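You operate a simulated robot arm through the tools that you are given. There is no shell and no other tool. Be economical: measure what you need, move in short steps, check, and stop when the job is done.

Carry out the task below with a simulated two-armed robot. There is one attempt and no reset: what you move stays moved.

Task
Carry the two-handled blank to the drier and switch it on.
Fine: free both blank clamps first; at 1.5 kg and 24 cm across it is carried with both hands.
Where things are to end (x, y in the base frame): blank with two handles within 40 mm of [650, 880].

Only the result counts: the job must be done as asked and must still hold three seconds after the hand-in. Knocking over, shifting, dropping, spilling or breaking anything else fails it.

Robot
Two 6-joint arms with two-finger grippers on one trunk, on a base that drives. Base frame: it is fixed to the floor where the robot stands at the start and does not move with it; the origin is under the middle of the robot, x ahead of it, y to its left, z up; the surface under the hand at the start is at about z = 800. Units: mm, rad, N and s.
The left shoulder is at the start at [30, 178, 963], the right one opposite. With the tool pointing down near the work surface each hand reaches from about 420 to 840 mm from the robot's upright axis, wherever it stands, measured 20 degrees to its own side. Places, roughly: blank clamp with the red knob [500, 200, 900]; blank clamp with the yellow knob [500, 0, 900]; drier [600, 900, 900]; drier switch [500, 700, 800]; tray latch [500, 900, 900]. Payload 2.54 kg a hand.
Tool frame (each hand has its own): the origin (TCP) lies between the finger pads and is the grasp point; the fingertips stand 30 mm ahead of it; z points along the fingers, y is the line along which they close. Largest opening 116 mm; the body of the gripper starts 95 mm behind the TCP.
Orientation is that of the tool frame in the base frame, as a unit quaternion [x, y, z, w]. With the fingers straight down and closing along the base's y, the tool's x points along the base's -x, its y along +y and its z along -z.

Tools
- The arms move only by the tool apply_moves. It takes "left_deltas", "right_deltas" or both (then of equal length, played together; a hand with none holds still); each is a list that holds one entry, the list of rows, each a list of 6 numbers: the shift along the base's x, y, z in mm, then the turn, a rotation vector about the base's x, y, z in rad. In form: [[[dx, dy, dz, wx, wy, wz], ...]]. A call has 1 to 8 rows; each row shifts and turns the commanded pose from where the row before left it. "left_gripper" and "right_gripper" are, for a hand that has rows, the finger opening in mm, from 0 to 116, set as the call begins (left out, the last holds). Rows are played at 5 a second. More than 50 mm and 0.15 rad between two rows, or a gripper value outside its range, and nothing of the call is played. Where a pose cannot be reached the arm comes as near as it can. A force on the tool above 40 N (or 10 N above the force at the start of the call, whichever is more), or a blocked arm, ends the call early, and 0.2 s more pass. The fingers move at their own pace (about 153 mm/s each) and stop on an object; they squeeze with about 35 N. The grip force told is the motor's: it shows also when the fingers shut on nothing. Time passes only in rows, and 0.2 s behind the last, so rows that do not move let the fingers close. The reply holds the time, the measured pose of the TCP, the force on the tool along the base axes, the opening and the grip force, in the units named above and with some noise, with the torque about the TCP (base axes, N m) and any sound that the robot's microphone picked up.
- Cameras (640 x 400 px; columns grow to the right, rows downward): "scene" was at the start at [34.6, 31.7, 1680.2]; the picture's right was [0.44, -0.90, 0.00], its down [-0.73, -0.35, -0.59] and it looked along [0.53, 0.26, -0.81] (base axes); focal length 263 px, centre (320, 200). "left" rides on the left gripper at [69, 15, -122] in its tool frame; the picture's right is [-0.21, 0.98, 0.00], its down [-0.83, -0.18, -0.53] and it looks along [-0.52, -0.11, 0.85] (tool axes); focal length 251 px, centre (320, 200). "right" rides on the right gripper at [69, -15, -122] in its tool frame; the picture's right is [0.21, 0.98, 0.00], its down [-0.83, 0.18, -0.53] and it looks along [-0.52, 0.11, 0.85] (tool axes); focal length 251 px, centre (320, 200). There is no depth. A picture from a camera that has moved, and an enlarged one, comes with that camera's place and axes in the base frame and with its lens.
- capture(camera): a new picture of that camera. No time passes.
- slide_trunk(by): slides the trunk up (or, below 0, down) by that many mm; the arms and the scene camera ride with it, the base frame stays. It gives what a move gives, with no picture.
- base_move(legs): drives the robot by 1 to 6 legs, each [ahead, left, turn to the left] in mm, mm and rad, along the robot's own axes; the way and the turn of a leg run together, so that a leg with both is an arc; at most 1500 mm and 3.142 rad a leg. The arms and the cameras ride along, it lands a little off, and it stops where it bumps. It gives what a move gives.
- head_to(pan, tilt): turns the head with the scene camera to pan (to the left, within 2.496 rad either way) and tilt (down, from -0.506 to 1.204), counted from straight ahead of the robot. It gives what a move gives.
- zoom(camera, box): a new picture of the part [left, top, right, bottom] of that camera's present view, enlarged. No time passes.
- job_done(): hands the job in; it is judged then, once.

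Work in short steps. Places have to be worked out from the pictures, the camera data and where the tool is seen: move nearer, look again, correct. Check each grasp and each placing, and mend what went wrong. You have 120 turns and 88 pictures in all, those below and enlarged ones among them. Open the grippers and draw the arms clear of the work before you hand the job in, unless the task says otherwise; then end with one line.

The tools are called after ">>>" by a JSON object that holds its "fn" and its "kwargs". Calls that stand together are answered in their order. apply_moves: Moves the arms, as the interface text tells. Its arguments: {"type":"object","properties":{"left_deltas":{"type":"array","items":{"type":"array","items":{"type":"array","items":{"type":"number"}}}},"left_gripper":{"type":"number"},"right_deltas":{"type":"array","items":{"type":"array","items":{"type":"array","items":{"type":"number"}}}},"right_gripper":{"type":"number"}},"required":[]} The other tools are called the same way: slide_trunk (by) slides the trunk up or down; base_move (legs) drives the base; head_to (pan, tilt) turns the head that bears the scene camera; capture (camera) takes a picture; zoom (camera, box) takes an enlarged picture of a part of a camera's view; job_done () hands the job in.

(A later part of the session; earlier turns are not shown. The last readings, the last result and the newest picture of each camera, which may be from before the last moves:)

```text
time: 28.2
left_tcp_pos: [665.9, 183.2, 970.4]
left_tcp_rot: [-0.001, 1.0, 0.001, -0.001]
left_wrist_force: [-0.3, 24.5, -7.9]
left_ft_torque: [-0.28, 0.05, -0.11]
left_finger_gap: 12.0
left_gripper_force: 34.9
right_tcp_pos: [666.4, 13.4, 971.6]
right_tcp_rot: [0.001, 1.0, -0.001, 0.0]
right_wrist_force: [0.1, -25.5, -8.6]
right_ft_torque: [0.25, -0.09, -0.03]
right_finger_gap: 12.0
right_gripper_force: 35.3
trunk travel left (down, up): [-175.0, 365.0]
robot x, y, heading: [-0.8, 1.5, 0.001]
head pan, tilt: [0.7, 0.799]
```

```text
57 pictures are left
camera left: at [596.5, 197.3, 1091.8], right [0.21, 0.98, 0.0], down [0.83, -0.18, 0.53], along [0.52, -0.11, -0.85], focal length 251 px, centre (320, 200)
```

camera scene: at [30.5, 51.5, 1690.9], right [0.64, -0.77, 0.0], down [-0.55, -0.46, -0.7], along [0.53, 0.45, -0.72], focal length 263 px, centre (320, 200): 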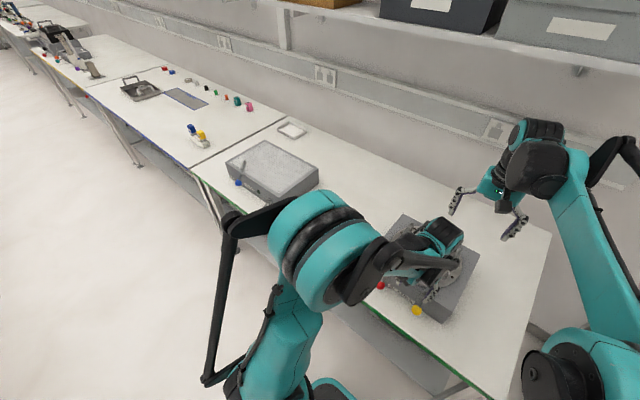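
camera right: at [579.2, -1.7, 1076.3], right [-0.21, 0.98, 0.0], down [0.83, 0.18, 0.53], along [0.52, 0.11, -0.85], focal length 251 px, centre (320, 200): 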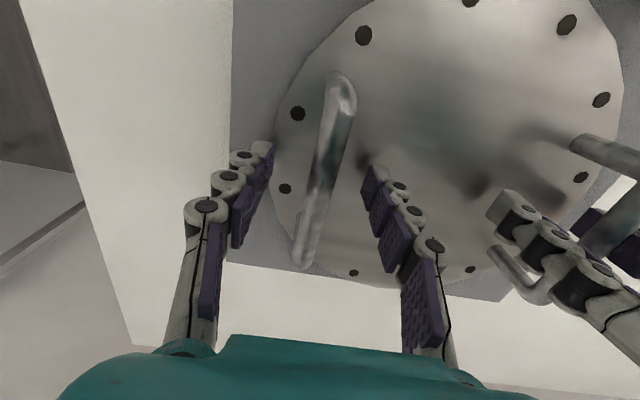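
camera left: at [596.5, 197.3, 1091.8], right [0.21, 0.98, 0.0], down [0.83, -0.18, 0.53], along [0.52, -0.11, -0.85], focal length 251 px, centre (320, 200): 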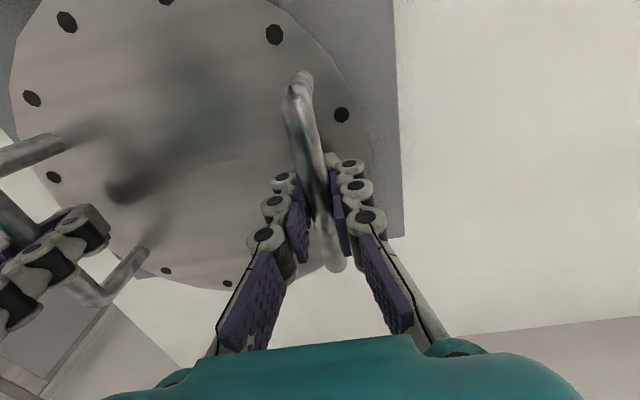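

Blank is lifted (~8 N on each hand), with a lateral squeeze of 25 N. I relax that a bit and lift 100 mm more.

>>> {"fn": "apply_moves", "kwargs": {"left_deltas": [[[0, 1, 10, 0, 0, 0], [0, 1, 15, 0, 0, 0], [0, 0, 25, 0, 0, 0], [0, 0, 25, 0, 0, 0], [0, 0, 20, 0, 0, 0], [0, 0, 10, 0, 0, 0], [0, 0, 0, 0, 0, 0]]], "right_deltas": [[[0, -1, 10, 0, 0, 0], [0, -1, 15, 0, 0, 0], [0, 0, 25, 0, 0, 0], [0, 0, 25, 0, 0, 0], [0, 0, 20, 0, 0, 0], [0, 0, 10, 0, 0, 0], [0, 0, 0, 0, 0, 0]]]}}

>>> {"fn": "head_to", "kwargs": {"pan": 0.6, "tilt": 0.8}}

>>> {"fn": "capture", "kwargs": {"camera": "scene"}}

```text
time: 29.8
left_tcp_pos: [664.7, 183.8, 1075.7]
left_tcp_rot: [0.001, 1.0, -0.001, -0.001]
left_wrist_force: [-1.5, -6.1, -6.9]
left_ft_torque: [0.01, -0.14, -0.11]
left_finger_gap: 11.7
left_gripper_force: 34.5
right_tcp_pos: [665.2, 15.0, 1076.8]
right_tcp_rot: [-0.002, 1.0, 0.001, 0.0]
right_wrist_force: [1.9, 6.8, -7.2]
right_ft_torque: [0.07, 0.12, -0.24]
right_finger_gap: 11.7
right_gripper_force: 35.1
trunk travel left (down, up): [-175.0, 365.0]
robot x, y, heading: [-1.7, -3.0, -0.0]
head pan, tilt: [0.7, 0.799]
```

```text
time: 30.5
left_tcp_pos: [666.5, 184.9, 1074.9]
left_tcp_rot: [0.001, 1.0, -0.001, -0.001]
left_wrist_force: [-2.4, -16.1, -7.8]
left_ft_torque: [0.17, 0.12, -0.12]
left_finger_gap: 12.1
left_gripper_force: 35.2
right_tcp_pos: [666.7, 13.8, 1075.7]
right_tcp_rot: [-0.001, 1.0, 0.001, -0.001]
right_wrist_force: [1.8, 16.4, -7.2]
right_ft_torque: [-0.12, -0.15, -0.23]
right_finger_gap: 11.8
right_gripper_force: 35.0
trunk travel left (down, up): [-175.0, 365.0]
robot x, y, heading: [0.1, 2.0, 0.002]
head pan, tilt: [0.6, 0.799]
```

```text
56 pictures are left
camera scene: at [37.2, 45.3, 1690.9], right [0.57, -0.82, 0.0], down [-0.59, -0.41, -0.7], along [0.57, 0.39, -0.72], focal length 263 px, centre (320, 200)
```

scene: 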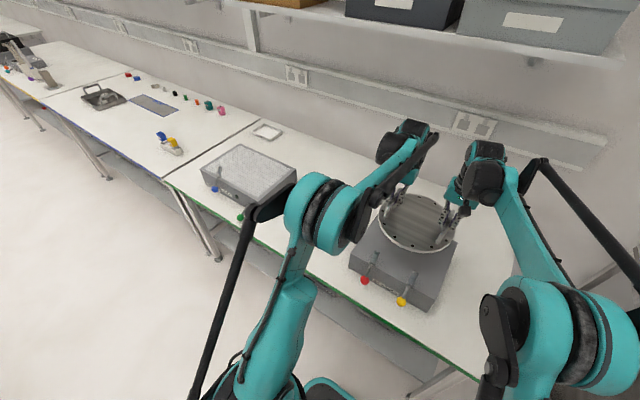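

Held well. I drive left in stages; first 400 mm.

>>> {"fn": "base_move", "kwargs": {"legs": [[0, 400, 0]]}}

```text
time: 33.0
left_tcp_pos: [661.6, 589.0, 1074.7]
left_tcp_rot: [-0.006, 1.0, -0.002, -0.001]
left_wrist_force: [-3.3, -30.1, -7.3]
left_ft_torque: [0.33, -0.07, -0.28]
left_finger_gap: 11.8
left_gripper_force: 34.8
right_tcp_pos: [661.8, 419.1, 1075.9]
right_tcp_rot: [-0.008, 1.0, 0.001, -0.001]
right_wrist_force: [2.3, 30.4, -7.7]
right_ft_torque: [-0.28, 0.09, -0.28]
right_finger_gap: 12.0
right_gripper_force: 35.1
trunk travel left (down, up): [-175.0, 365.0]
robot x, y, heading: [-6.4, 395.9, 0.016]
head pan, tilt: [0.6, 0.799]
```

The hands now pull apart (30 N); relax by bringing them 1.5 mm together, then look at the drier from here.

>>> {"fn": "apply_moves", "kwargs": {"left_deltas": [[[0, -1, 0, 0, 0, 0], [0, -0.5, 0, 0, 0, 0], [0, 0, 0, 0, 0, 0]]], "right_deltas": [[[0, 1, 0, 0, 0, 0], [0, 0.5, 0, 0, 0, 0], [0, 0, 0, 0, 0, 0]]]}}

>>> {"fn": "capture", "kwargs": {"camera": "scene"}}

>>> {"fn": "capture", "kwargs": {"camera": "left"}}

```text
time: 33.8
left_tcp_pos: [662.6, 588.6, 1075.4]
left_tcp_rot: [-0.006, 1.0, -0.001, -0.001]
left_wrist_force: [-3.5, 13.2, -7.9]
left_ft_torque: [-0.11, 0.05, -0.29]
left_finger_gap: 11.9
left_gripper_force: 34.9
right_tcp_pos: [662.2, 419.1, 1075.2]
right_tcp_rot: [-0.005, 1.0, 0.001, -0.001]
right_wrist_force: [4.2, -13.4, -7.8]
right_ft_torque: [0.11, -0.13, -0.28]
right_finger_gap: 12.1
right_gripper_force: 35.2
trunk travel left (down, up): [-175.0, 365.0]
robot x, y, heading: [-0.1, 395.6, 0.012]
head pan, tilt: [0.6, 0.799]
```

```text
55 pictures are left
camera scene: at [34.5, 442.3, 1690.9], right [0.57, -0.82, 0.0], down [-0.59, -0.41, -0.7], along [0.57, 0.4, -0.72], focal length 263 px, centre (320, 200)
```

scene: 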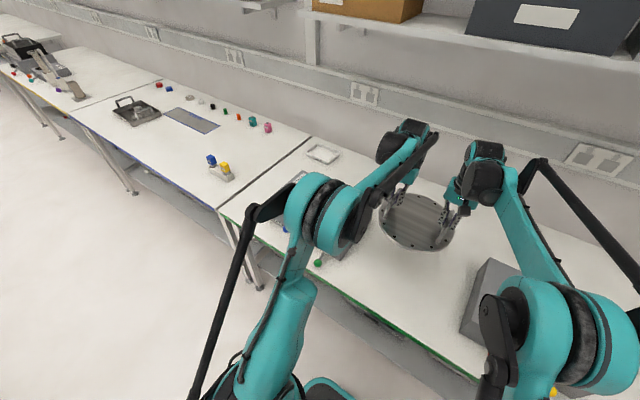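

```text
54 pictures are left
camera left: at [592.0, 602.0, 1196.4], right [0.2, 0.98, 0.0], down [0.83, -0.17, 0.53], along [0.52, -0.11, -0.85], focal length 251 px, centre (320, 200)
```

left: 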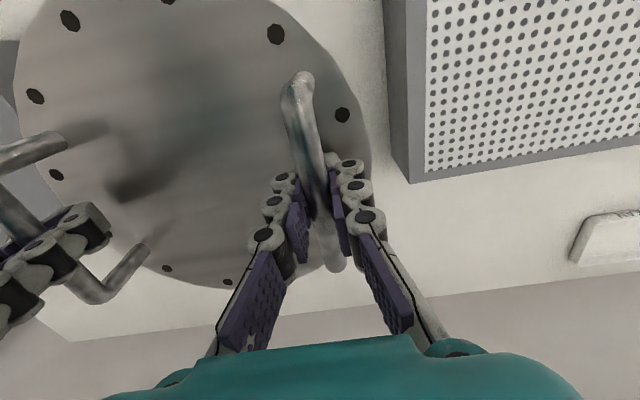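

Clear path. Drive the remaining ~377 mm, removing the small heading drift.

>>> {"fn": "base_move", "kwargs": {"legs": [[0, 377, -0.012]]}}

>>> {"fn": "head_to", "kwargs": {"pan": 0.35, "tilt": 0.95}}

>>> {"fn": "capture", "kwargs": {"camera": "scene"}}

```text
time: 36.1
left_tcp_pos: [661.0, 956.0, 1075.9]
left_tcp_rot: [-0.002, 1.0, 0.0, 0.0]
left_wrist_force: [-3.4, 28.2, -7.3]
left_ft_torque: [-0.34, -0.4, -0.35]
left_finger_gap: 12.0
left_gripper_force: 34.6
right_tcp_pos: [660.4, 786.7, 1076.6]
right_tcp_rot: [-0.002, 1.0, -0.001, -0.001]
right_wrist_force: [4.2, -28.3, -7.6]
right_ft_torque: [0.24, 0.37, -0.36]
right_finger_gap: 12.1
right_gripper_force: 35.2
trunk travel left (down, up): [-175.0, 365.0]
robot x, y, heading: [-6.3, 768.3, 0.004]
head pan, tilt: [0.6, 0.799]
```

```text
time: 36.9
left_tcp_pos: [660.6, 955.4, 1075.0]
left_tcp_rot: [-0.001, 1.0, 0.0, -0.001]
left_wrist_force: [-2.2, 1.0, -6.8]
left_ft_torque: [0.01, -0.18, -0.25]
left_finger_gap: 11.5
left_gripper_force: 35.2
right_tcp_pos: [660.3, 785.2, 1076.2]
right_tcp_rot: [-0.002, 1.0, -0.001, 0.0]
right_wrist_force: [2.5, -0.4, -8.0]
right_ft_torque: [-0.01, 0.13, -0.28]
right_finger_gap: 12.0
right_gripper_force: 34.8
trunk travel left (down, up): [-175.0, 365.0]
robot x, y, heading: [-5.3, 768.0, 0.002]
head pan, tilt: [0.351, 0.949]
```

```text
53 pictures are left
camera scene: at [33.8, 793.6, 1679.4], right [0.35, -0.94, 0.0], down [-0.76, -0.28, -0.58], along [0.55, 0.2, -0.81], focal length 263 px, centre (320, 200)
```

scene: 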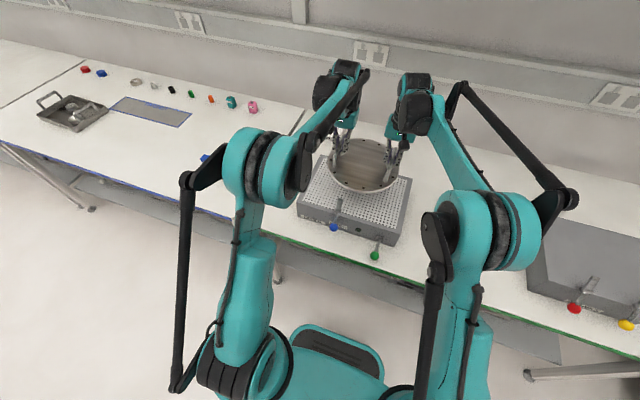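

>>> {"fn": "zoom", "kwargs": {"camera": "scene", "box": [285, 130, 425, 270]}}

```text
2.86 times, centred on (355, 200) of scene
camera zoom: at [33.8, 793.6, 1679.4], right [0.35, -0.94, 0.0], down [-0.76, -0.28, -0.58], along [0.55, 0.2, -0.81], focal length 753 px, centre (220, 200)
```

zoom: 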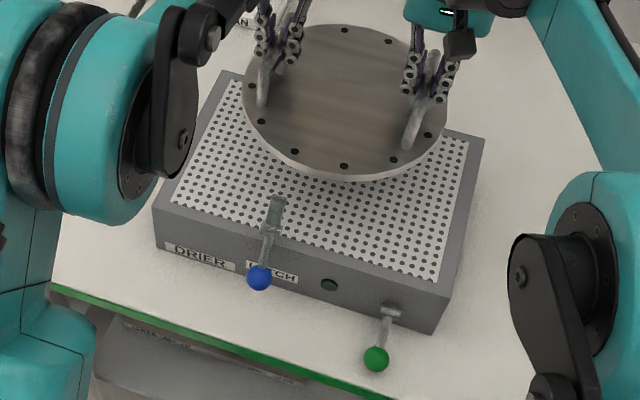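

The latch bar seems to reach over the drier's top where the blank must lie. I need precise geometry, so I raise the trunk 150 mm for a second view with parallax.

>>> {"fn": "zoom", "kwargs": {"camera": "scene", "box": [310, 185, 400, 275]}}

>>> {"fn": "slide_trunk", "kwargs": {"by": 200}}

>>> {"fn": "zoom", "kwargs": {"camera": "scene", "box": [285, 130, 425, 270]}}

```text
4.44 times, centred on (355, 230) of scene
camera zoom: at [33.8, 793.6, 1679.4], right [0.35, -0.94, 0.0], down [-0.76, -0.28, -0.58], along [0.55, 0.2, -0.81], focal length 1171 px, centre (164, 67)
```

zoom: 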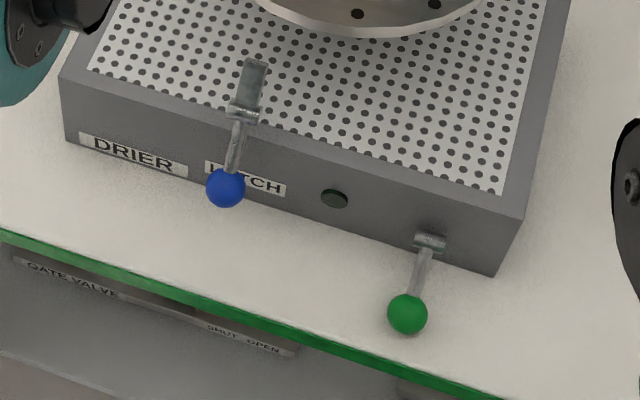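

```text
time: 39.1
left_tcp_pos: [661.3, 955.4, 1275.9]
left_tcp_rot: [-0.002, 1.0, 0.0, -0.001]
left_wrist_force: [-2.8, 3.0, -7.9]
left_ft_torque: [-0.02, 0.0, -0.27]
left_finger_gap: 11.7
left_gripper_force: 35.2
right_tcp_pos: [661.0, 785.0, 1276.0]
right_tcp_rot: [-0.002, 1.0, -0.002, 0.0]
right_wrist_force: [2.9, -3.0, -7.2]
right_ft_torque: [0.03, 0.02, -0.28]
right_finger_gap: 11.9
right_gripper_force: 35.7
trunk travel left (down, up): [-375.0, 165.0]
robot x, y, heading: [-3.3, 772.3, 0.006]
head pan, tilt: [0.351, 0.949]
```

```text
2.86 times, centred on (355, 200) of scene
camera zoom: at [34.3, 793.7, 1879.2], right [0.35, -0.94, 0.0], down [-0.76, -0.28, -0.58], along [0.54, 0.2, -0.81], focal length 753 px, centre (220, 200)
```

zoom: 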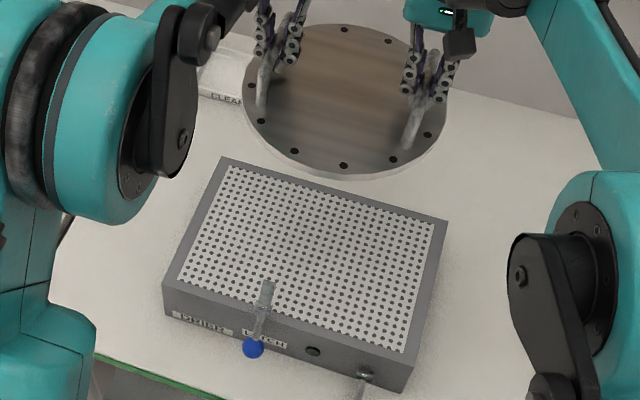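

Triangulation hints the latch may already stand open (tip high). I take a finer zoom in this second view to settle it.

>>> {"fn": "zoom", "kwargs": {"camera": "scene", "box": [310, 210, 400, 275]}}

```text
6.15 times, centred on (355, 242) of scene
camera zoom: at [34.3, 793.7, 1879.2], right [0.35, -0.94, 0.0], down [-0.76, -0.28, -0.58], along [0.54, 0.2, -0.81], focal length 1621 px, centre (105, -62)
```

zoom: 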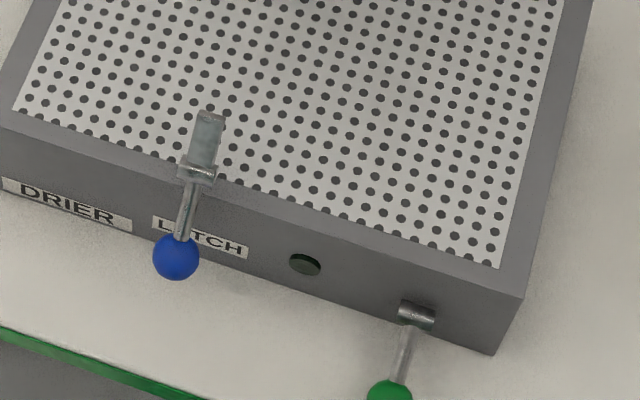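

The lever geometry (hub ≈(511,940), knob ≈(473,890), tip ≈(540,970)) shows the tray latch already stands open, like the clamps after release, so I leave it. I lower the trunk back and shift the blank to about (666,875).

>>> {"fn": "slide_trunk", "kwargs": {"by": -200}}

>>> {"fn": "apply_moves", "kwargs": {"left_deltas": [[[3, 2, -15, 0, 0, 0], [2, 1, -20, 0, 0, 0], [0, 0, -20, 0, 0, 0], [0, 0, -15, 0, 0, 0], [0, 0, 0, 0, 0, 0]]], "right_deltas": [[[3, 2, -15, 0, 0, 0], [2, 1, -20, 0, 0, 0], [0, 0, -20, 0, 0, 0], [0, 0, -15, 0, 0, 0], [0, 0, 0, 0, 0, 0]]]}}

>>> {"fn": "zoom", "kwargs": {"camera": "scene", "box": [285, 130, 425, 270]}}

```text
time: 41.3
left_tcp_pos: [660.6, 956.4, 1075.5]
left_tcp_rot: [-0.001, 1.0, 0.0, 0.0]
left_wrist_force: [-3.1, 4.9, -7.1]
left_ft_torque: [-0.06, -0.07, -0.23]
left_finger_gap: 11.4
left_gripper_force: 35.5
right_tcp_pos: [660.1, 785.4, 1077.0]
right_tcp_rot: [-0.001, 1.0, -0.001, 0.0]
right_wrist_force: [2.7, -4.5, -7.9]
right_ft_torque: [0.06, 0.03, -0.28]
right_finger_gap: 11.7
right_gripper_force: 35.1
trunk travel left (down, up): [-175.0, 365.0]
robot x, y, heading: [-4.2, 771.7, 0.004]
head pan, tilt: [0.351, 0.949]
```

```text
time: 42.5
left_tcp_pos: [665.3, 957.4, 1005.3]
left_tcp_rot: [-0.001, 1.0, 0.0, 0.0]
left_wrist_force: [0.4, 0.5, -8.3]
left_ft_torque: [0.07, -0.2, 0.06]
left_finger_gap: 12.0
left_gripper_force: 35.0
right_tcp_pos: [665.4, 788.2, 1005.3]
right_tcp_rot: [-0.002, 1.0, 0.0, -0.001]
right_wrist_force: [-0.1, -0.2, -5.8]
right_ft_torque: [0.09, 0.18, 0.01]
right_finger_gap: 12.2
right_gripper_force: 34.8
trunk travel left (down, up): [-175.0, 365.0]
robot x, y, heading: [-4.1, 773.2, 0.004]
head pan, tilt: [0.351, 0.949]
```

```text
2.86 times, centred on (355, 200) of scene
camera zoom: at [33.5, 793.6, 1679.4], right [0.35, -0.94, 0.0], down [-0.76, -0.28, -0.58], along [0.55, 0.2, -0.81], focal length 753 px, centre (220, 200)
```

zoom: 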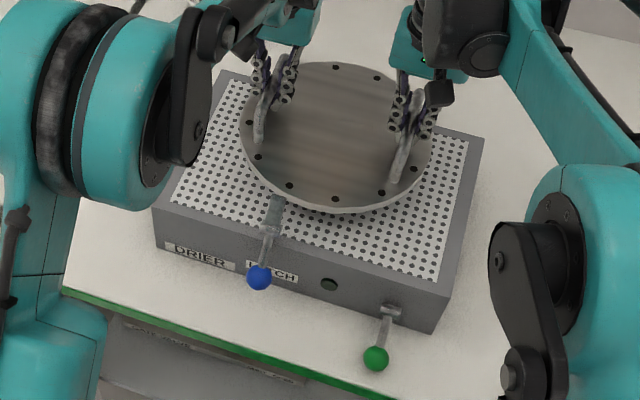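

>>> {"fn": "zoom", "kwargs": {"camera": "scene", "box": [325, 180, 375, 230]}}

```text
8.00 times, centred on (350, 205) of scene
camera zoom: at [33.5, 793.6, 1679.4], right [0.35, -0.94, 0.0], down [-0.76, -0.28, -0.58], along [0.55, 0.2, -0.81], focal length 2107 px, centre (80, 160)
```

zoom: 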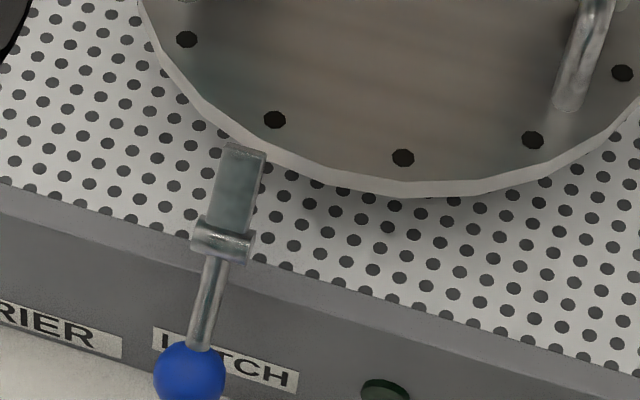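

The bar's end face points up toward the camera, so it's raised; I add 7 mm in x for margin and lower in stages watching forces.

>>> {"fn": "apply_moves", "kwargs": {"left_deltas": [[[4, 0, 0, 0, 0, 0], [3, 0, -4, 0, 0, 0], [0, 0, -6, 0, 0, 0], [0, 0, -6, 0, 0, 0], [0, 0, 0, 0, 0, 0]]], "right_deltas": [[[4, 0, 0, 0, 0, 0], [3, 0, -4, 0, 0, 0], [0, 0, -6, 0, 0, 0], [0, 0, -6, 0, 0, 0], [0, 0, 0, 0, 0, 0]]]}}

>>> {"fn": "zoom", "kwargs": {"camera": "scene", "box": [325, 180, 375, 230]}}

```text
time: 43.7
left_tcp_pos: [672.7, 959.2, 989.6]
left_tcp_rot: [0.0, 1.0, -0.001, -0.001]
left_wrist_force: [-3.4, -4.6, -7.9]
left_ft_torque: [0.08, 0.21, -0.21]
left_finger_gap: 11.7
left_gripper_force: 35.0
right_tcp_pos: [672.1, 789.7, 990.0]
right_tcp_rot: [-0.002, 1.0, -0.001, 0.001]
right_wrist_force: [3.0, 4.9, -6.4]
right_ft_torque: [-0.03, -0.3, -0.25]
right_finger_gap: 12.1
right_gripper_force: 35.3
trunk travel left (down, up): [-175.0, 365.0]
robot x, y, heading: [-4.5, 763.2, 0.006]
head pan, tilt: [0.351, 0.949]
```

```text
8.00 times, centred on (350, 205) of scene
camera zoom: at [33.5, 793.6, 1679.3], right [0.35, -0.94, 0.0], down [-0.76, -0.28, -0.58], along [0.55, 0.2, -0.81], focal length 2107 px, centre (80, 160)
```

zoom: 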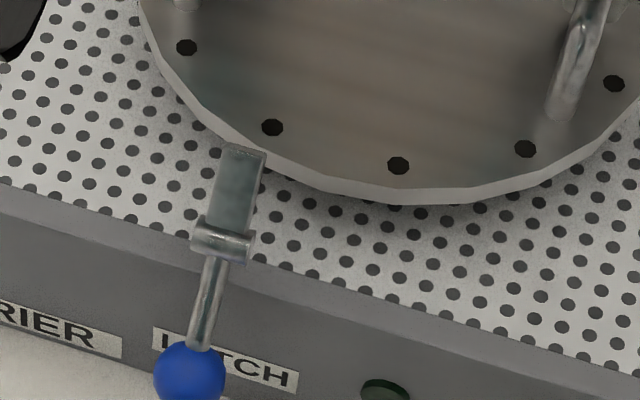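

The bar occludes the rim, consistent with being up and in front. Continue lowering to contact.

>>> {"fn": "apply_moves", "kwargs": {"left_deltas": [[[0, 0, -6, 0, 0, 0], [0, 0, -6, 0, 0, 0], [0, 0, -4, 0, 0, 0], [0, 0, -3, 0, 0, 0], [0, 0, 0, 0, 0, 0]]], "right_deltas": [[[0, 0, -6, 0, 0, 0], [0, 0, -6, 0, 0, 0], [0, 0, -4, 0, 0, 0], [0, 0, -3, 0, 0, 0], [0, 0, 0, 0, 0, 0]]]}}

>>> {"fn": "zoom", "kwargs": {"camera": "scene", "box": [305, 150, 405, 250]}}

```text
time: 44.9
left_tcp_pos: [673.4, 959.3, 969.8]
left_tcp_rot: [-0.001, 1.0, 0.0, -0.001]
left_wrist_force: [-5.0, -7.0, -7.3]
left_ft_torque: [0.13, -0.05, -0.34]
left_finger_gap: 11.9
left_gripper_force: 34.9
right_tcp_pos: [672.7, 790.4, 971.6]
right_tcp_rot: [-0.002, 1.0, 0.0, -0.001]
right_wrist_force: [4.9, 6.0, -7.6]
right_ft_torque: [-0.01, 0.08, -0.37]
right_finger_gap: 12.0
right_gripper_force: 35.2
trunk travel left (down, up): [-175.0, 365.0]
robot x, y, heading: [-5.4, 768.4, 0.004]
head pan, tilt: [0.351, 0.949]
```

```text
4.00 times, centred on (355, 200) of scene
camera zoom: at [33.8, 793.7, 1679.3], right [0.35, -0.94, 0.0], down [-0.76, -0.28, -0.58], along [0.54, 0.2, -0.81], focal length 1054 px, centre (180, 200)
```

zoom: 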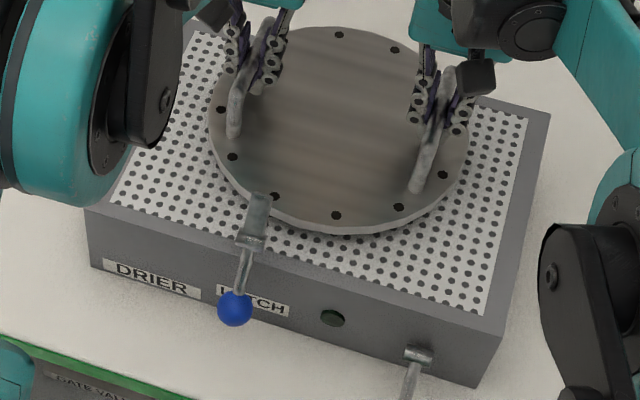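

Still free, no contact. Continue down in small steps.

>>> {"fn": "apply_moves", "kwargs": {"left_deltas": [[[0, 0, -3, 0, 0, 0], [0, 0, -3, 0, 0, 0], [0, 0, -3, 0, 0, 0], [0, 0, 0, 0, 0, 0]]], "right_deltas": [[[0, 0, -3, 0, 0, 0], [0, 0, -3, 0, 0, 0], [0, 0, -4, 0, 0, 0], [0, 0, 0, 0, 0, 0]]]}}

```text
time: 45.9
left_tcp_pos: [673.6, 959.1, 962.2]
left_tcp_rot: [-0.003, 1.0, 0.001, -0.001]
left_wrist_force: [-3.9, -5.8, -6.9]
left_ft_torque: [0.04, -0.14, -0.36]
left_finger_gap: 12.0
left_gripper_force: 34.5
right_tcp_pos: [673.2, 788.5, 960.5]
right_tcp_rot: [-0.002, 1.0, 0.0, -0.001]
right_wrist_force: [4.6, 6.5, -7.5]
right_ft_torque: [-0.09, 0.11, -0.37]
right_finger_gap: 12.2
right_gripper_force: 35.3
trunk travel left (down, up): [-175.0, 365.0]
robot x, y, heading: [-4.4, 769.8, 0.001]
head pan, tilt: [0.351, 0.949]
```

>>> {"fn": "apply_moves", "kwargs": {"left_deltas": [[[0, 0, -3, 0, 0, 0], [0, 0, -3, 0, 0, 0], [0, 0, -3, 0, 0, 0], [0, 0, 0, 0, 0, 0]]], "right_deltas": [[[0, 0, -3, 0, 0, 0], [0, 0, -3, 0, 0, 0], [0, 0, -3, 0, 0, 0], [0, 0, 0, 0, 0, 0]]]}}

```text
time: 46.9
left_tcp_pos: [671.6, 959.6, 952.9]
left_tcp_rot: [-0.002, 1.0, 0.001, 0.0]
left_wrist_force: [-2.9, -4.4, -11.3]
left_ft_torque: [0.01, -0.39, -0.18]
left_finger_gap: 12.0
left_gripper_force: 35.2
right_tcp_pos: [670.8, 789.9, 952.9]
right_tcp_rot: [-0.001, 1.0, -0.001, 0.001]
right_wrist_force: [9.9, 7.7, 21.3]
right_ft_torque: [-0.02, 0.04, -0.22]
right_finger_gap: 12.3
right_gripper_force: 35.0
trunk travel left (down, up): [-175.0, 365.0]
robot x, y, heading: [-4.6, 772.3, 0.006]
head pan, tilt: [0.351, 0.949]
```

Right side has touched; the left still hangs. Lower only the left a little.

>>> {"fn": "apply_moves", "kwargs": {"left_deltas": [[[0, 0, -1, 0, 0, 0], [0, 0, -1, 0, 0, 0], [0, 0, 0, 0, 0, 0]]], "right_deltas": [[[0, 0, 1, 0, 0, 0], [0, 0, 0, 0, 0, 0], [0, 0, 0, 0, 0, 0]]]}}

>>> {"fn": "zoom", "kwargs": {"camera": "scene", "box": [305, 150, 405, 250]}}

```text
time: 47.7
left_tcp_pos: [671.1, 957.9, 952.0]
left_tcp_rot: [-0.001, 1.0, 0.0, 0.0]
left_wrist_force: [1.0, -3.4, -4.8]
left_ft_torque: [0.11, 0.95, -0.2]
left_finger_gap: 12.1
left_gripper_force: 34.9
right_tcp_pos: [671.4, 788.2, 952.4]
right_tcp_rot: [-0.002, 1.0, 0.0, -0.001]
right_wrist_force: [-1.0, 7.7, 5.5]
right_ft_torque: [-0.01, 0.66, -0.27]
right_finger_gap: 11.9
right_gripper_force: 35.1
trunk travel left (down, up): [-175.0, 365.0]
robot x, y, heading: [-0.4, 771.1, 0.006]
head pan, tilt: [0.351, 0.949]
```

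```text
4.00 times, centred on (355, 200) of scene
camera zoom: at [32.3, 794.3, 1679.3], right [0.35, -0.94, 0.0], down [-0.76, -0.28, -0.58], along [0.55, 0.2, -0.81], focal length 1054 px, centre (180, 200)
```

zoom: 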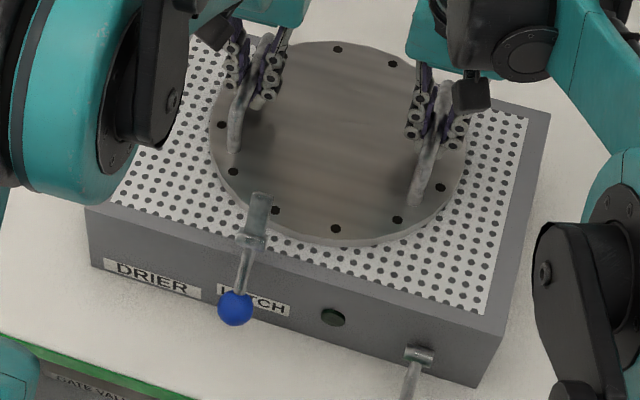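

Seated; loads sum to about zero. Even out, release both, and check.

>>> {"fn": "apply_moves", "kwargs": {"left_deltas": [[[0, 0, -0.5, 0, 0, 0], [0, 0, 0, 0, 0, 0]]], "right_deltas": [[[0, 0, 0.5, 0, 0, 0], [0, 0, 0, 0, 0, 0]]]}}

>>> {"fn": "apply_moves", "kwargs": {"left_deltas": [[[0, 0, 0, 0, 0, 0], [0, 0, 0, 0, 0, 0]]], "right_deltas": [[[0, 0, 0, 0, 0, 0], [0, 0, 0, 0, 0, 0]]], "left_gripper": 50, "right_gripper": 50}}

>>> {"fn": "capture", "kwargs": {"camera": "left"}}

>>> {"fn": "capture", "kwargs": {"camera": "right"}}

```text
time: 48.3
left_tcp_pos: [672.3, 958.0, 951.2]
left_tcp_rot: [-0.002, 1.0, 0.0, 0.0]
left_wrist_force: [3.8, -2.7, 14.6]
left_ft_torque: [-0.02, -0.05, -0.01]
left_finger_gap: 11.9
left_gripper_force: 35.3
right_tcp_pos: [671.3, 787.7, 954.6]
right_tcp_rot: [-0.001, 1.0, 0.0, 0.0]
right_wrist_force: [-1.4, 8.0, -12.4]
right_ft_torque: [-0.14, 0.54, 0.0]
right_finger_gap: 12.2
right_gripper_force: 35.0
trunk travel left (down, up): [-175.0, 365.0]
robot x, y, heading: [-5.1, 770.2, 0.0]
head pan, tilt: [0.351, 0.949]
```

```text
time: 48.9
left_tcp_pos: [670.3, 957.6, 950.9]
left_tcp_rot: [-0.002, 1.0, -0.001, 0.0]
left_wrist_force: [-0.7, -0.4, -0.4]
left_ft_torque: [-0.01, -0.03, 0.04]
left_finger_gap: 50.2
left_gripper_force: 0.0
right_tcp_pos: [671.4, 787.9, 954.8]
right_tcp_rot: [0.0, 1.0, -0.001, 0.0]
right_wrist_force: [-0.8, -0.4, 0.3]
right_ft_torque: [0.02, 0.02, 0.04]
right_finger_gap: 50.4
right_gripper_force: 0.1
trunk travel left (down, up): [-175.0, 365.0]
robot x, y, heading: [-4.8, 770.7, 0.003]
head pan, tilt: [0.351, 0.949]
```

```text
43 pictures are left
camera left: at [601.5, 972.2, 1071.6], right [0.21, 0.98, 0.0], down [0.83, -0.18, 0.53], along [0.52, -0.11, -0.85], focal length 251 px, centre (320, 200)
```

left: 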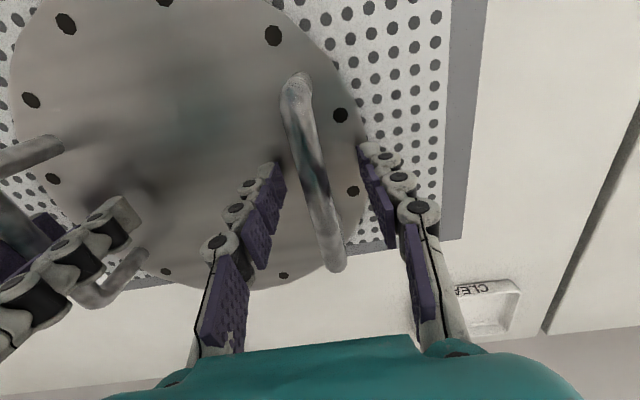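

```text
42 pictures are left
camera right: at [604.2, 772.9, 1077.0], right [-0.22, 0.98, 0.0], down [0.83, 0.18, 0.53], along [0.52, 0.12, -0.85], focal length 251 px, centre (320, 200)
```

right: 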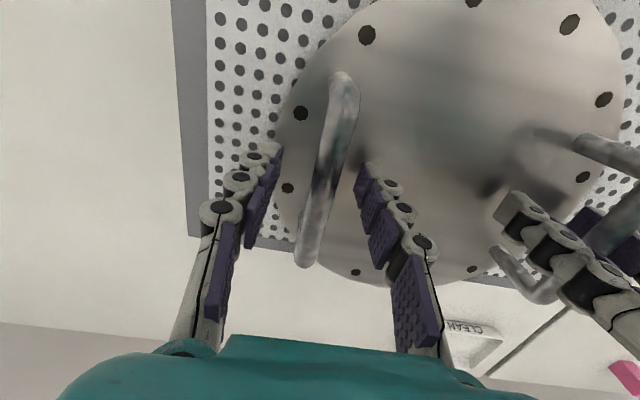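

Blank released at about (671,873), resting flat. Both hands go up, then the right hand moves back over the green switch lever.

>>> {"fn": "apply_moves", "kwargs": {"left_deltas": [[[0, 0, 40, 0, 0, 0], [0, 0, 45, 0, 0, 0], [0, 0, 45, 0, 0, 0], [0, 0, 0, 0, 0, 0]]], "right_deltas": [[[0, 0, 40, 0, 0, 0], [0, 0, 45, 0, 0, 0], [0, 0, 45, 0, 0, 0], [0, 0, 0, 0, 0, 0]]]}}

>>> {"fn": "apply_moves", "kwargs": {"right_deltas": [[[-44, -9, 0, 0, 0, 0], [-44, -9, 0, 0, 0, 0], [-44, -9, 0, 0, 0, 0], [-44, -8, 0, 0, 0, 0], [-40, -8, 0, 0, 0, 0], [0, 0, -40, 0, 0, 0], [0, 0, -40, 0, 0, 0], [0, 0, 0, 0, 0, 0]]], "right_gripper": 70}}

>>> {"fn": "capture", "kwargs": {"camera": "right"}}

>>> {"fn": "capture", "kwargs": {"camera": "scene"}}

```text
time: 49.9
left_tcp_pos: [673.4, 959.7, 1080.7]
left_tcp_rot: [-0.002, 1.0, 0.0, 0.0]
left_wrist_force: [0.0, 0.0, -0.5]
left_ft_torque: [0.0, 0.02, 0.02]
left_finger_gap: 50.0
left_gripper_force: 0.1
right_tcp_pos: [669.9, 786.5, 1084.0]
right_tcp_rot: [-0.002, 1.0, -0.001, 0.0]
right_wrist_force: [0.1, 1.4, -0.3]
right_ft_torque: [-0.01, 0.02, -0.03]
right_finger_gap: 50.3
right_gripper_force: 0.1
trunk travel left (down, up): [-175.0, 365.0]
robot x, y, heading: [-7.6, 768.4, 0.007]
head pan, tilt: [0.351, 0.949]
```

```text
time: 51.7
left_tcp_pos: [671.7, 960.4, 1081.6]
left_tcp_rot: [-0.002, 1.0, 0.0, 0.0]
left_wrist_force: [0.4, -0.3, 0.5]
left_ft_torque: [-0.02, 0.0, 0.01]
left_finger_gap: 50.1
left_gripper_force: 0.0
right_tcp_pos: [454.5, 747.5, 1004.7]
right_tcp_rot: [-0.001, 1.0, -0.001, 0.0]
right_wrist_force: [0.5, -0.2, -0.3]
right_ft_torque: [0.01, 0.01, -0.01]
right_finger_gap: 70.0
right_gripper_force: 0.1
trunk travel left (down, up): [-175.0, 365.0]
robot x, y, heading: [-6.2, 767.8, 0.004]
head pan, tilt: [0.351, 0.949]
```

```text
41 pictures are left
camera right: at [386.4, 732.9, 1127.7], right [-0.22, 0.98, 0.0], down [0.83, 0.18, 0.53], along [0.52, 0.12, -0.85], focal length 251 px, centre (320, 200)
```

right: 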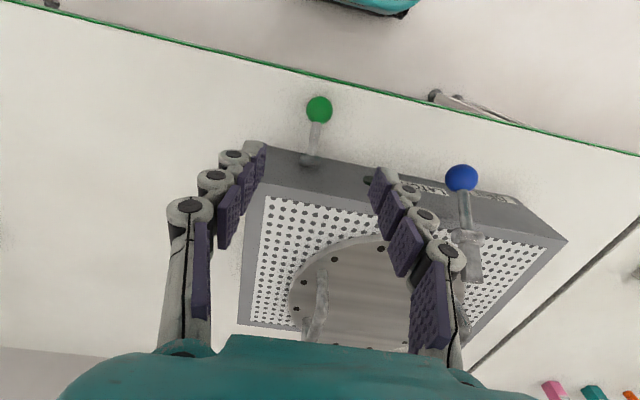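

```text
40 pictures are left
camera scene: at [32.1, 793.4, 1679.4], right [0.35, -0.94, 0.0], down [-0.76, -0.28, -0.58], along [0.55, 0.2, -0.81], focal length 263 px, centre (320, 200)
```

scene: 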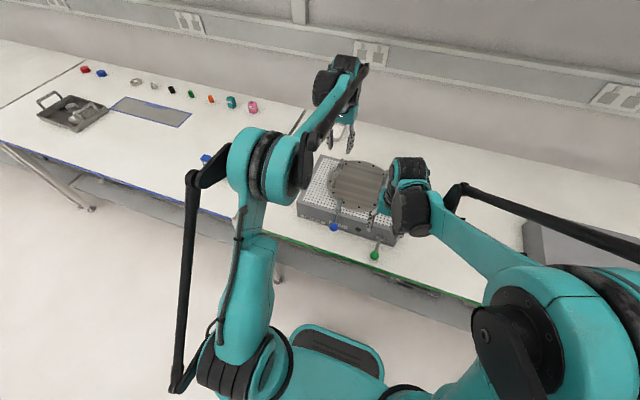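

>>> {"fn": "zoom", "kwargs": {"camera": "right", "box": [270, 70, 390, 190]}}

>>> {"fn": "zoom", "kwargs": {"camera": "right", "box": [400, 130, 580, 310]}}

```text
3.33 times, centred on (330, 130) of right
camera zoom: at [386.4, 732.9, 1127.7], right [-0.22, 0.98, 0.0], down [0.83, 0.18, 0.53], along [0.52, 0.12, -0.85], focal length 838 px, centre (287, 433)
```

zoom: 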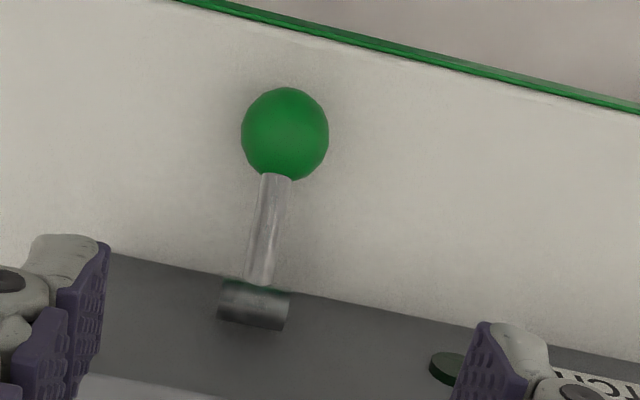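

```text
2.22 times, centred on (490, 220) of right
camera zoom: at [386.4, 732.9, 1127.7], right [-0.22, 0.98, 0.0], down [0.83, 0.18, 0.53], along [0.52, 0.12, -0.85], focal length 559 px, centre (-58, 156)
```

zoom: 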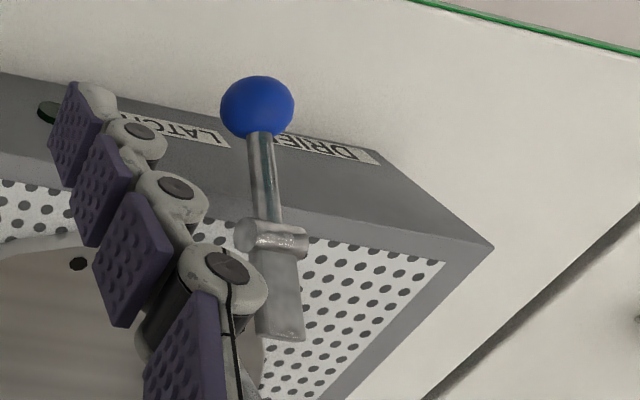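

Green knob is at about (451,747,826), hub (506,748,850): the lever points down, near its lowest possible position, so "on" should be up. I descend over the ball and grip it.

>>> {"fn": "apply_moves", "kwargs": {"right_deltas": [[[-3, 0, -45, 0, 0, 0], [0, 0, -45, 0, 0, 0], [0, 0, -40, 0, 0, 0], [0, 0, -20, 0, 0, 0], [0, 0, -11, 0, 0, 0], [0, 0, 0, 0, 0, 0]]], "right_gripper": 70}}

>>> {"fn": "apply_moves", "kwargs": {"right_deltas": [[[0, 0, 0, 0, 0, 0], [0, 0, 0, 0, 0, 0]]], "right_gripper": 20}}

>>> {"fn": "capture", "kwargs": {"camera": "right"}}

```text
time: 53.1
left_tcp_pos: [670.8, 959.2, 1081.3]
left_tcp_rot: [-0.001, 1.0, -0.001, 0.0]
left_wrist_force: [-0.1, -0.8, 0.1]
left_ft_torque: [0.0, -0.02, 0.01]
left_finger_gap: 49.8
left_gripper_force: 0.1
right_tcp_pos: [451.9, 743.0, 843.6]
right_tcp_rot: [-0.001, 1.0, 0.0, 0.0]
right_wrist_force: [0.0, 0.4, 0.0]
right_ft_torque: [0.0, -0.02, 0.0]
right_finger_gap: 70.1
right_gripper_force: 0.0
trunk travel left (down, up): [-175.0, 365.0]
robot x, y, heading: [-2.3, 769.8, 0.003]
head pan, tilt: [0.351, 0.949]
```

```text
time: 53.7
left_tcp_pos: [671.8, 963.6, 1081.2]
left_tcp_rot: [-0.001, 1.0, -0.001, 0.0]
left_wrist_force: [-0.3, 0.0, -0.8]
left_ft_torque: [0.0, -0.01, -0.02]
left_finger_gap: 49.9
left_gripper_force: 0.0
right_tcp_pos: [451.4, 747.5, 843.0]
right_tcp_rot: [-0.002, 1.0, 0.0, 0.0]
right_wrist_force: [0.8, 16.3, -0.8]
right_ft_torque: [0.61, -0.02, 0.06]
right_finger_gap: 30.4
right_gripper_force: 45.2
trunk travel left (down, up): [-175.0, 365.0]
robot x, y, heading: [-3.1, 768.2, 0.003]
head pan, tilt: [0.351, 0.949]
```

```text
37 pictures are left
camera right: at [384.0, 731.5, 965.4], right [-0.22, 0.98, 0.0], down [0.82, 0.19, 0.53], along [0.52, 0.12, -0.85], focal length 251 px, centre (320, 200)
```

right: 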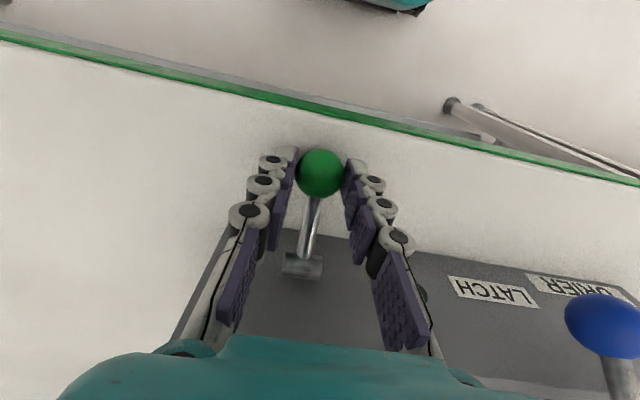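

Gripped (30.4 mm). I ease +1.5 mm in y and try lifting along the arc.

>>> {"fn": "apply_moves", "kwargs": {"right_deltas": [[[0, 1.5, 2, 0, 0, 0], [-1, 0, 4, 0, 0, 0], [-2, 0, 5, 0, 0, 0], [-1, 0, 5, 0, 0, 0]]]}}

>>> {"fn": "capture", "kwargs": {"camera": "right"}}

```text
time: 54.7
left_tcp_pos: [672.4, 962.0, 1080.6]
left_tcp_rot: [-0.002, 1.0, 0.0, 0.0]
left_wrist_force: [-0.1, 0.0, -0.7]
left_ft_torque: [-0.01, 0.0, -0.01]
left_finger_gap: 50.2
left_gripper_force: 0.0
right_tcp_pos: [448.4, 746.1, 857.0]
right_tcp_rot: [-0.002, 1.0, -0.001, -0.001]
right_wrist_force: [-3.4, 9.2, -18.7]
right_ft_torque: [0.21, 1.0, -0.03]
right_finger_gap: 31.4
right_gripper_force: 45.0
trunk travel left (down, up): [-175.0, 365.0]
robot x, y, heading: [-9.1, 769.1, 0.005]
head pan, tilt: [0.351, 0.949]
```

```text
36 pictures are left
camera right: at [379.7, 732.0, 981.2], right [-0.22, 0.98, 0.0], down [0.83, 0.19, 0.53], along [0.52, 0.11, -0.85], focal length 251 px, centre (320, 200)
```

right: 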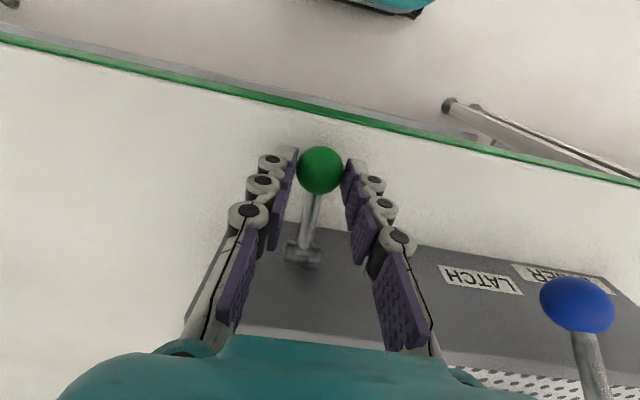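

The ball rises with the hand (friction ~19 N as with the clamps). Continue up.

>>> {"fn": "apply_moves", "kwargs": {"right_deltas": [[[0, 0, 6, 0, 0, 0], [0, 0, 6, 0, 0, 0], [1, 0, 6, 0, 0, 0], [1, 0, 6, 0, 0, 0], [2, 0, 6, 0, 0, 0], [2, 0, 6, 0, 0, 0]]]}}

>>> {"fn": "capture", "kwargs": {"camera": "right"}}

```text
time: 56.1
left_tcp_pos: [671.9, 959.7, 1080.9]
left_tcp_rot: [-0.002, 1.0, 0.0, 0.0]
left_wrist_force: [1.0, 1.1, -0.5]
left_ft_torque: [0.0, 0.01, 0.01]
left_finger_gap: 49.9
left_gripper_force: 0.0
right_tcp_pos: [454.0, 745.3, 896.0]
right_tcp_rot: [-0.002, 1.0, -0.002, 0.0]
right_wrist_force: [-0.2, -1.1, 0.5]
right_ft_torque: [0.02, 0.01, 0.0]
right_finger_gap: 20.1
right_gripper_force: 0.2
trunk travel left (down, up): [-175.0, 365.0]
robot x, y, heading: [-5.3, 770.5, 0.004]
head pan, tilt: [0.351, 0.949]
```

```text
35 pictures are left
camera right: at [386.5, 730.8, 1018.1], right [-0.22, 0.98, 0.0], down [0.82, 0.18, 0.53], along [0.52, 0.12, -0.85], focal length 251 px, centre (320, 200)
```

right: 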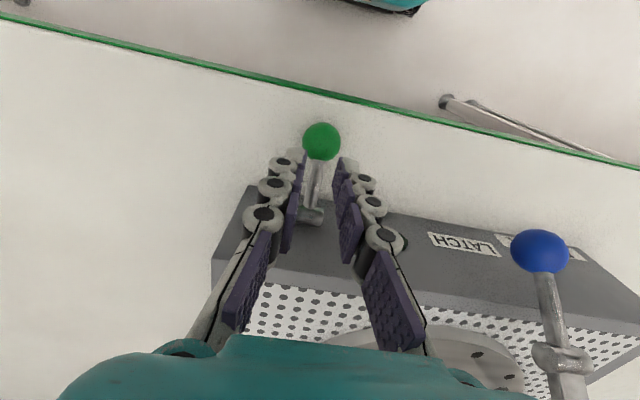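

The ball slipped out at about z≈843 (moved ~15°). I check the drier's indicator.

>>> {"fn": "zoom", "kwargs": {"camera": "scene", "box": [310, 185, 400, 275]}}

```text
4.44 times, centred on (355, 230) of scene
camera zoom: at [31.7, 793.4, 1679.4], right [0.35, -0.94, 0.0], down [-0.76, -0.28, -0.58], along [0.55, 0.2, -0.81], focal length 1171 px, centre (164, 67)
```

zoom: 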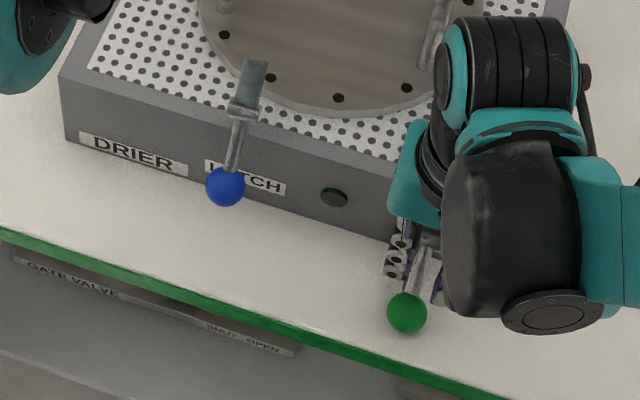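

The knob seems hardly moved — it slipped. I regrip lower on the ball (TCP z≈837) so the pads hold it better.

>>> {"fn": "apply_moves", "kwargs": {"right_deltas": [[[-3, 0, 0, 0, 0, 0], [0, 0, -25, 0, 0, 0], [0, 0, -20, 0, 0, 0], [0, 0, -13, 0, 0, 0], [0, 0, 0, 0, 0, 0]]], "right_gripper": 60}}

>>> {"fn": "apply_moves", "kwargs": {"right_deltas": [[[0, 0, 0, 0, 0, 0], [0, 0, 0, 0, 0, 0]]], "right_gripper": 0}}

>>> {"fn": "zoom", "kwargs": {"camera": "right", "box": [240, 130, 400, 290]}}

```text
time: 57.3
left_tcp_pos: [671.6, 961.0, 1080.6]
left_tcp_rot: [-0.002, 1.0, 0.0, 0.0]
left_wrist_force: [-0.1, -0.9, -0.5]
left_ft_torque: [-0.01, -0.02, 0.02]
left_finger_gap: 49.9
left_gripper_force: 0.1
right_tcp_pos: [450.5, 746.6, 837.0]
right_tcp_rot: [-0.002, 1.0, 0.0, 0.0]
right_wrist_force: [0.9, -0.2, 0.1]
right_ft_torque: [0.02, -0.02, 0.0]
right_finger_gap: 59.7
right_gripper_force: 0.1
trunk travel left (down, up): [-175.0, 365.0]
robot x, y, heading: [-8.2, 772.6, 0.002]
head pan, tilt: [0.351, 0.949]
```

```text
time: 57.9
left_tcp_pos: [671.9, 960.4, 1080.0]
left_tcp_rot: [-0.001, 1.0, 0.0, 0.0]
left_wrist_force: [0.3, 0.3, 0.0]
left_ft_torque: [0.04, 0.01, 0.03]
left_finger_gap: 50.1
left_gripper_force: 0.0
right_tcp_pos: [450.8, 747.0, 837.2]
right_tcp_rot: [-0.001, 1.0, 0.001, 0.0]
right_wrist_force: [0.5, 4.7, -0.3]
right_ft_torque: [0.15, -0.01, 0.03]
right_finger_gap: 30.2
right_gripper_force: 44.9
trunk travel left (down, up): [-175.0, 365.0]
robot x, y, heading: [-7.0, 768.3, 0.001]
head pan, tilt: [0.351, 0.949]
```

```text
2.50 times, centred on (320, 210) of right
camera zoom: at [383.2, 731.8, 959.5], right [-0.22, 0.98, 0.0], down [0.83, 0.19, 0.53], along [0.52, 0.12, -0.85], focal length 629 px, centre (320, 175)
```

zoom: 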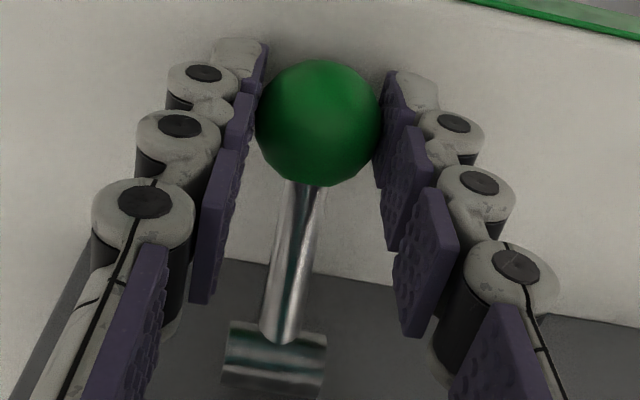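

Well centred. Pull up 10 mm along the tangent in small steps.

>>> {"fn": "apply_moves", "kwargs": {"right_deltas": [[[-1, 0, 3, 0, 0, 0], [-1, 0, 3, 0, 0, 0], [-1, 0, 4, 0, 0, 0]]]}}

>>> {"fn": "zoom", "kwargs": {"camera": "right", "box": [240, 130, 400, 290]}}

>>> {"fn": "zoom", "kwargs": {"camera": "scene", "box": [310, 185, 400, 275]}}

```text
time: 58.7
left_tcp_pos: [671.8, 961.1, 1080.6]
left_tcp_rot: [-0.002, 1.0, 0.0, 0.0]
left_wrist_force: [0.4, -0.4, 0.4]
left_ft_torque: [-0.04, 0.0, 0.0]
left_finger_gap: 50.0
left_gripper_force: 0.2
right_tcp_pos: [449.5, 745.9, 846.5]
right_tcp_rot: [-0.001, 1.0, 0.0, -0.001]
right_wrist_force: [-8.5, 5.3, -24.2]
right_ft_torque: [0.09, 1.23, 0.0]
right_finger_gap: 30.3
right_gripper_force: 44.6
trunk travel left (down, up): [-175.0, 365.0]
robot x, y, heading: [-4.8, 766.2, 0.002]
head pan, tilt: [0.351, 0.949]
```

```text
2.50 times, centred on (320, 210) of right
camera zoom: at [380.9, 731.8, 969.7], right [-0.22, 0.98, 0.0], down [0.83, 0.19, 0.53], along [0.52, 0.12, -0.85], focal length 629 px, centre (320, 175)
```

zoom: 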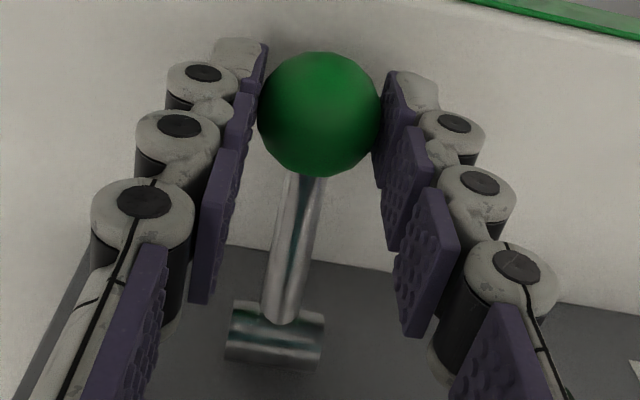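

```text
4.44 times, centred on (355, 230) of scene
camera zoom: at [32.6, 794.0, 1679.3], right [0.35, -0.94, 0.0], down [-0.76, -0.28, -0.58], along [0.55, 0.2, -0.81], focal length 1171 px, centre (164, 67)
```

zoom: 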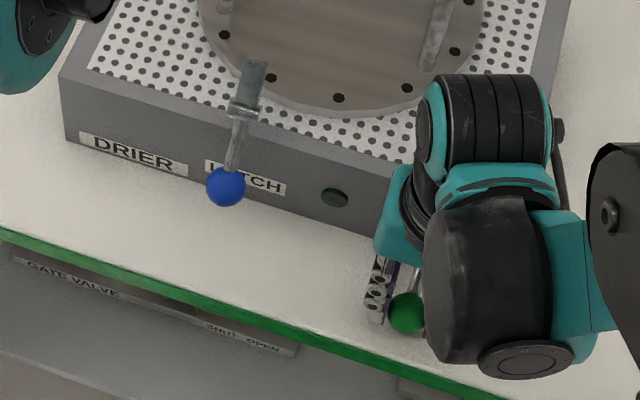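

The ball did not rise at 24 N. I test the other direction briefly: grip held, push down a little.

>>> {"fn": "apply_moves", "kwargs": {"right_deltas": [[[1, 0, -4, 0, 0, 0], [1, 0, -4, 0, 0, 0], [1, 0, -3, 0, 0, 0], [1, 0, -3, 0, 0, 0]]]}}

>>> {"fn": "zoom", "kwargs": {"camera": "scene", "box": [310, 185, 400, 275]}}

```text
time: 59.7
left_tcp_pos: [670.7, 960.2, 1081.1]
left_tcp_rot: [-0.002, 1.0, 0.0, 0.0]
left_wrist_force: [-0.9, -1.5, 0.0]
left_ft_torque: [0.0, 0.0, 0.02]
left_finger_gap: 50.0
left_gripper_force: 0.0
right_tcp_pos: [451.1, 747.6, 833.0]
right_tcp_rot: [-0.002, 1.0, -0.001, 0.001]
right_wrist_force: [2.7, 1.2, 34.2]
right_ft_torque: [0.06, 0.02, 0.02]
right_finger_gap: 30.3
right_gripper_force: 45.0
trunk travel left (down, up): [-175.0, 365.0]
robot x, y, heading: [-4.8, 770.8, 0.002]
head pan, tilt: [0.351, 0.949]
```

```text
4.44 times, centred on (355, 230) of scene
camera zoom: at [29.6, 793.7, 1679.7], right [0.35, -0.94, 0.0], down [-0.76, -0.28, -0.58], along [0.55, 0.2, -0.81], focal length 1171 px, centre (164, 67)
```

zoom: 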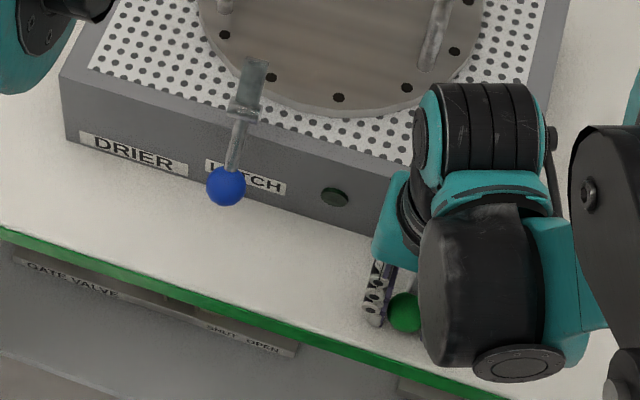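

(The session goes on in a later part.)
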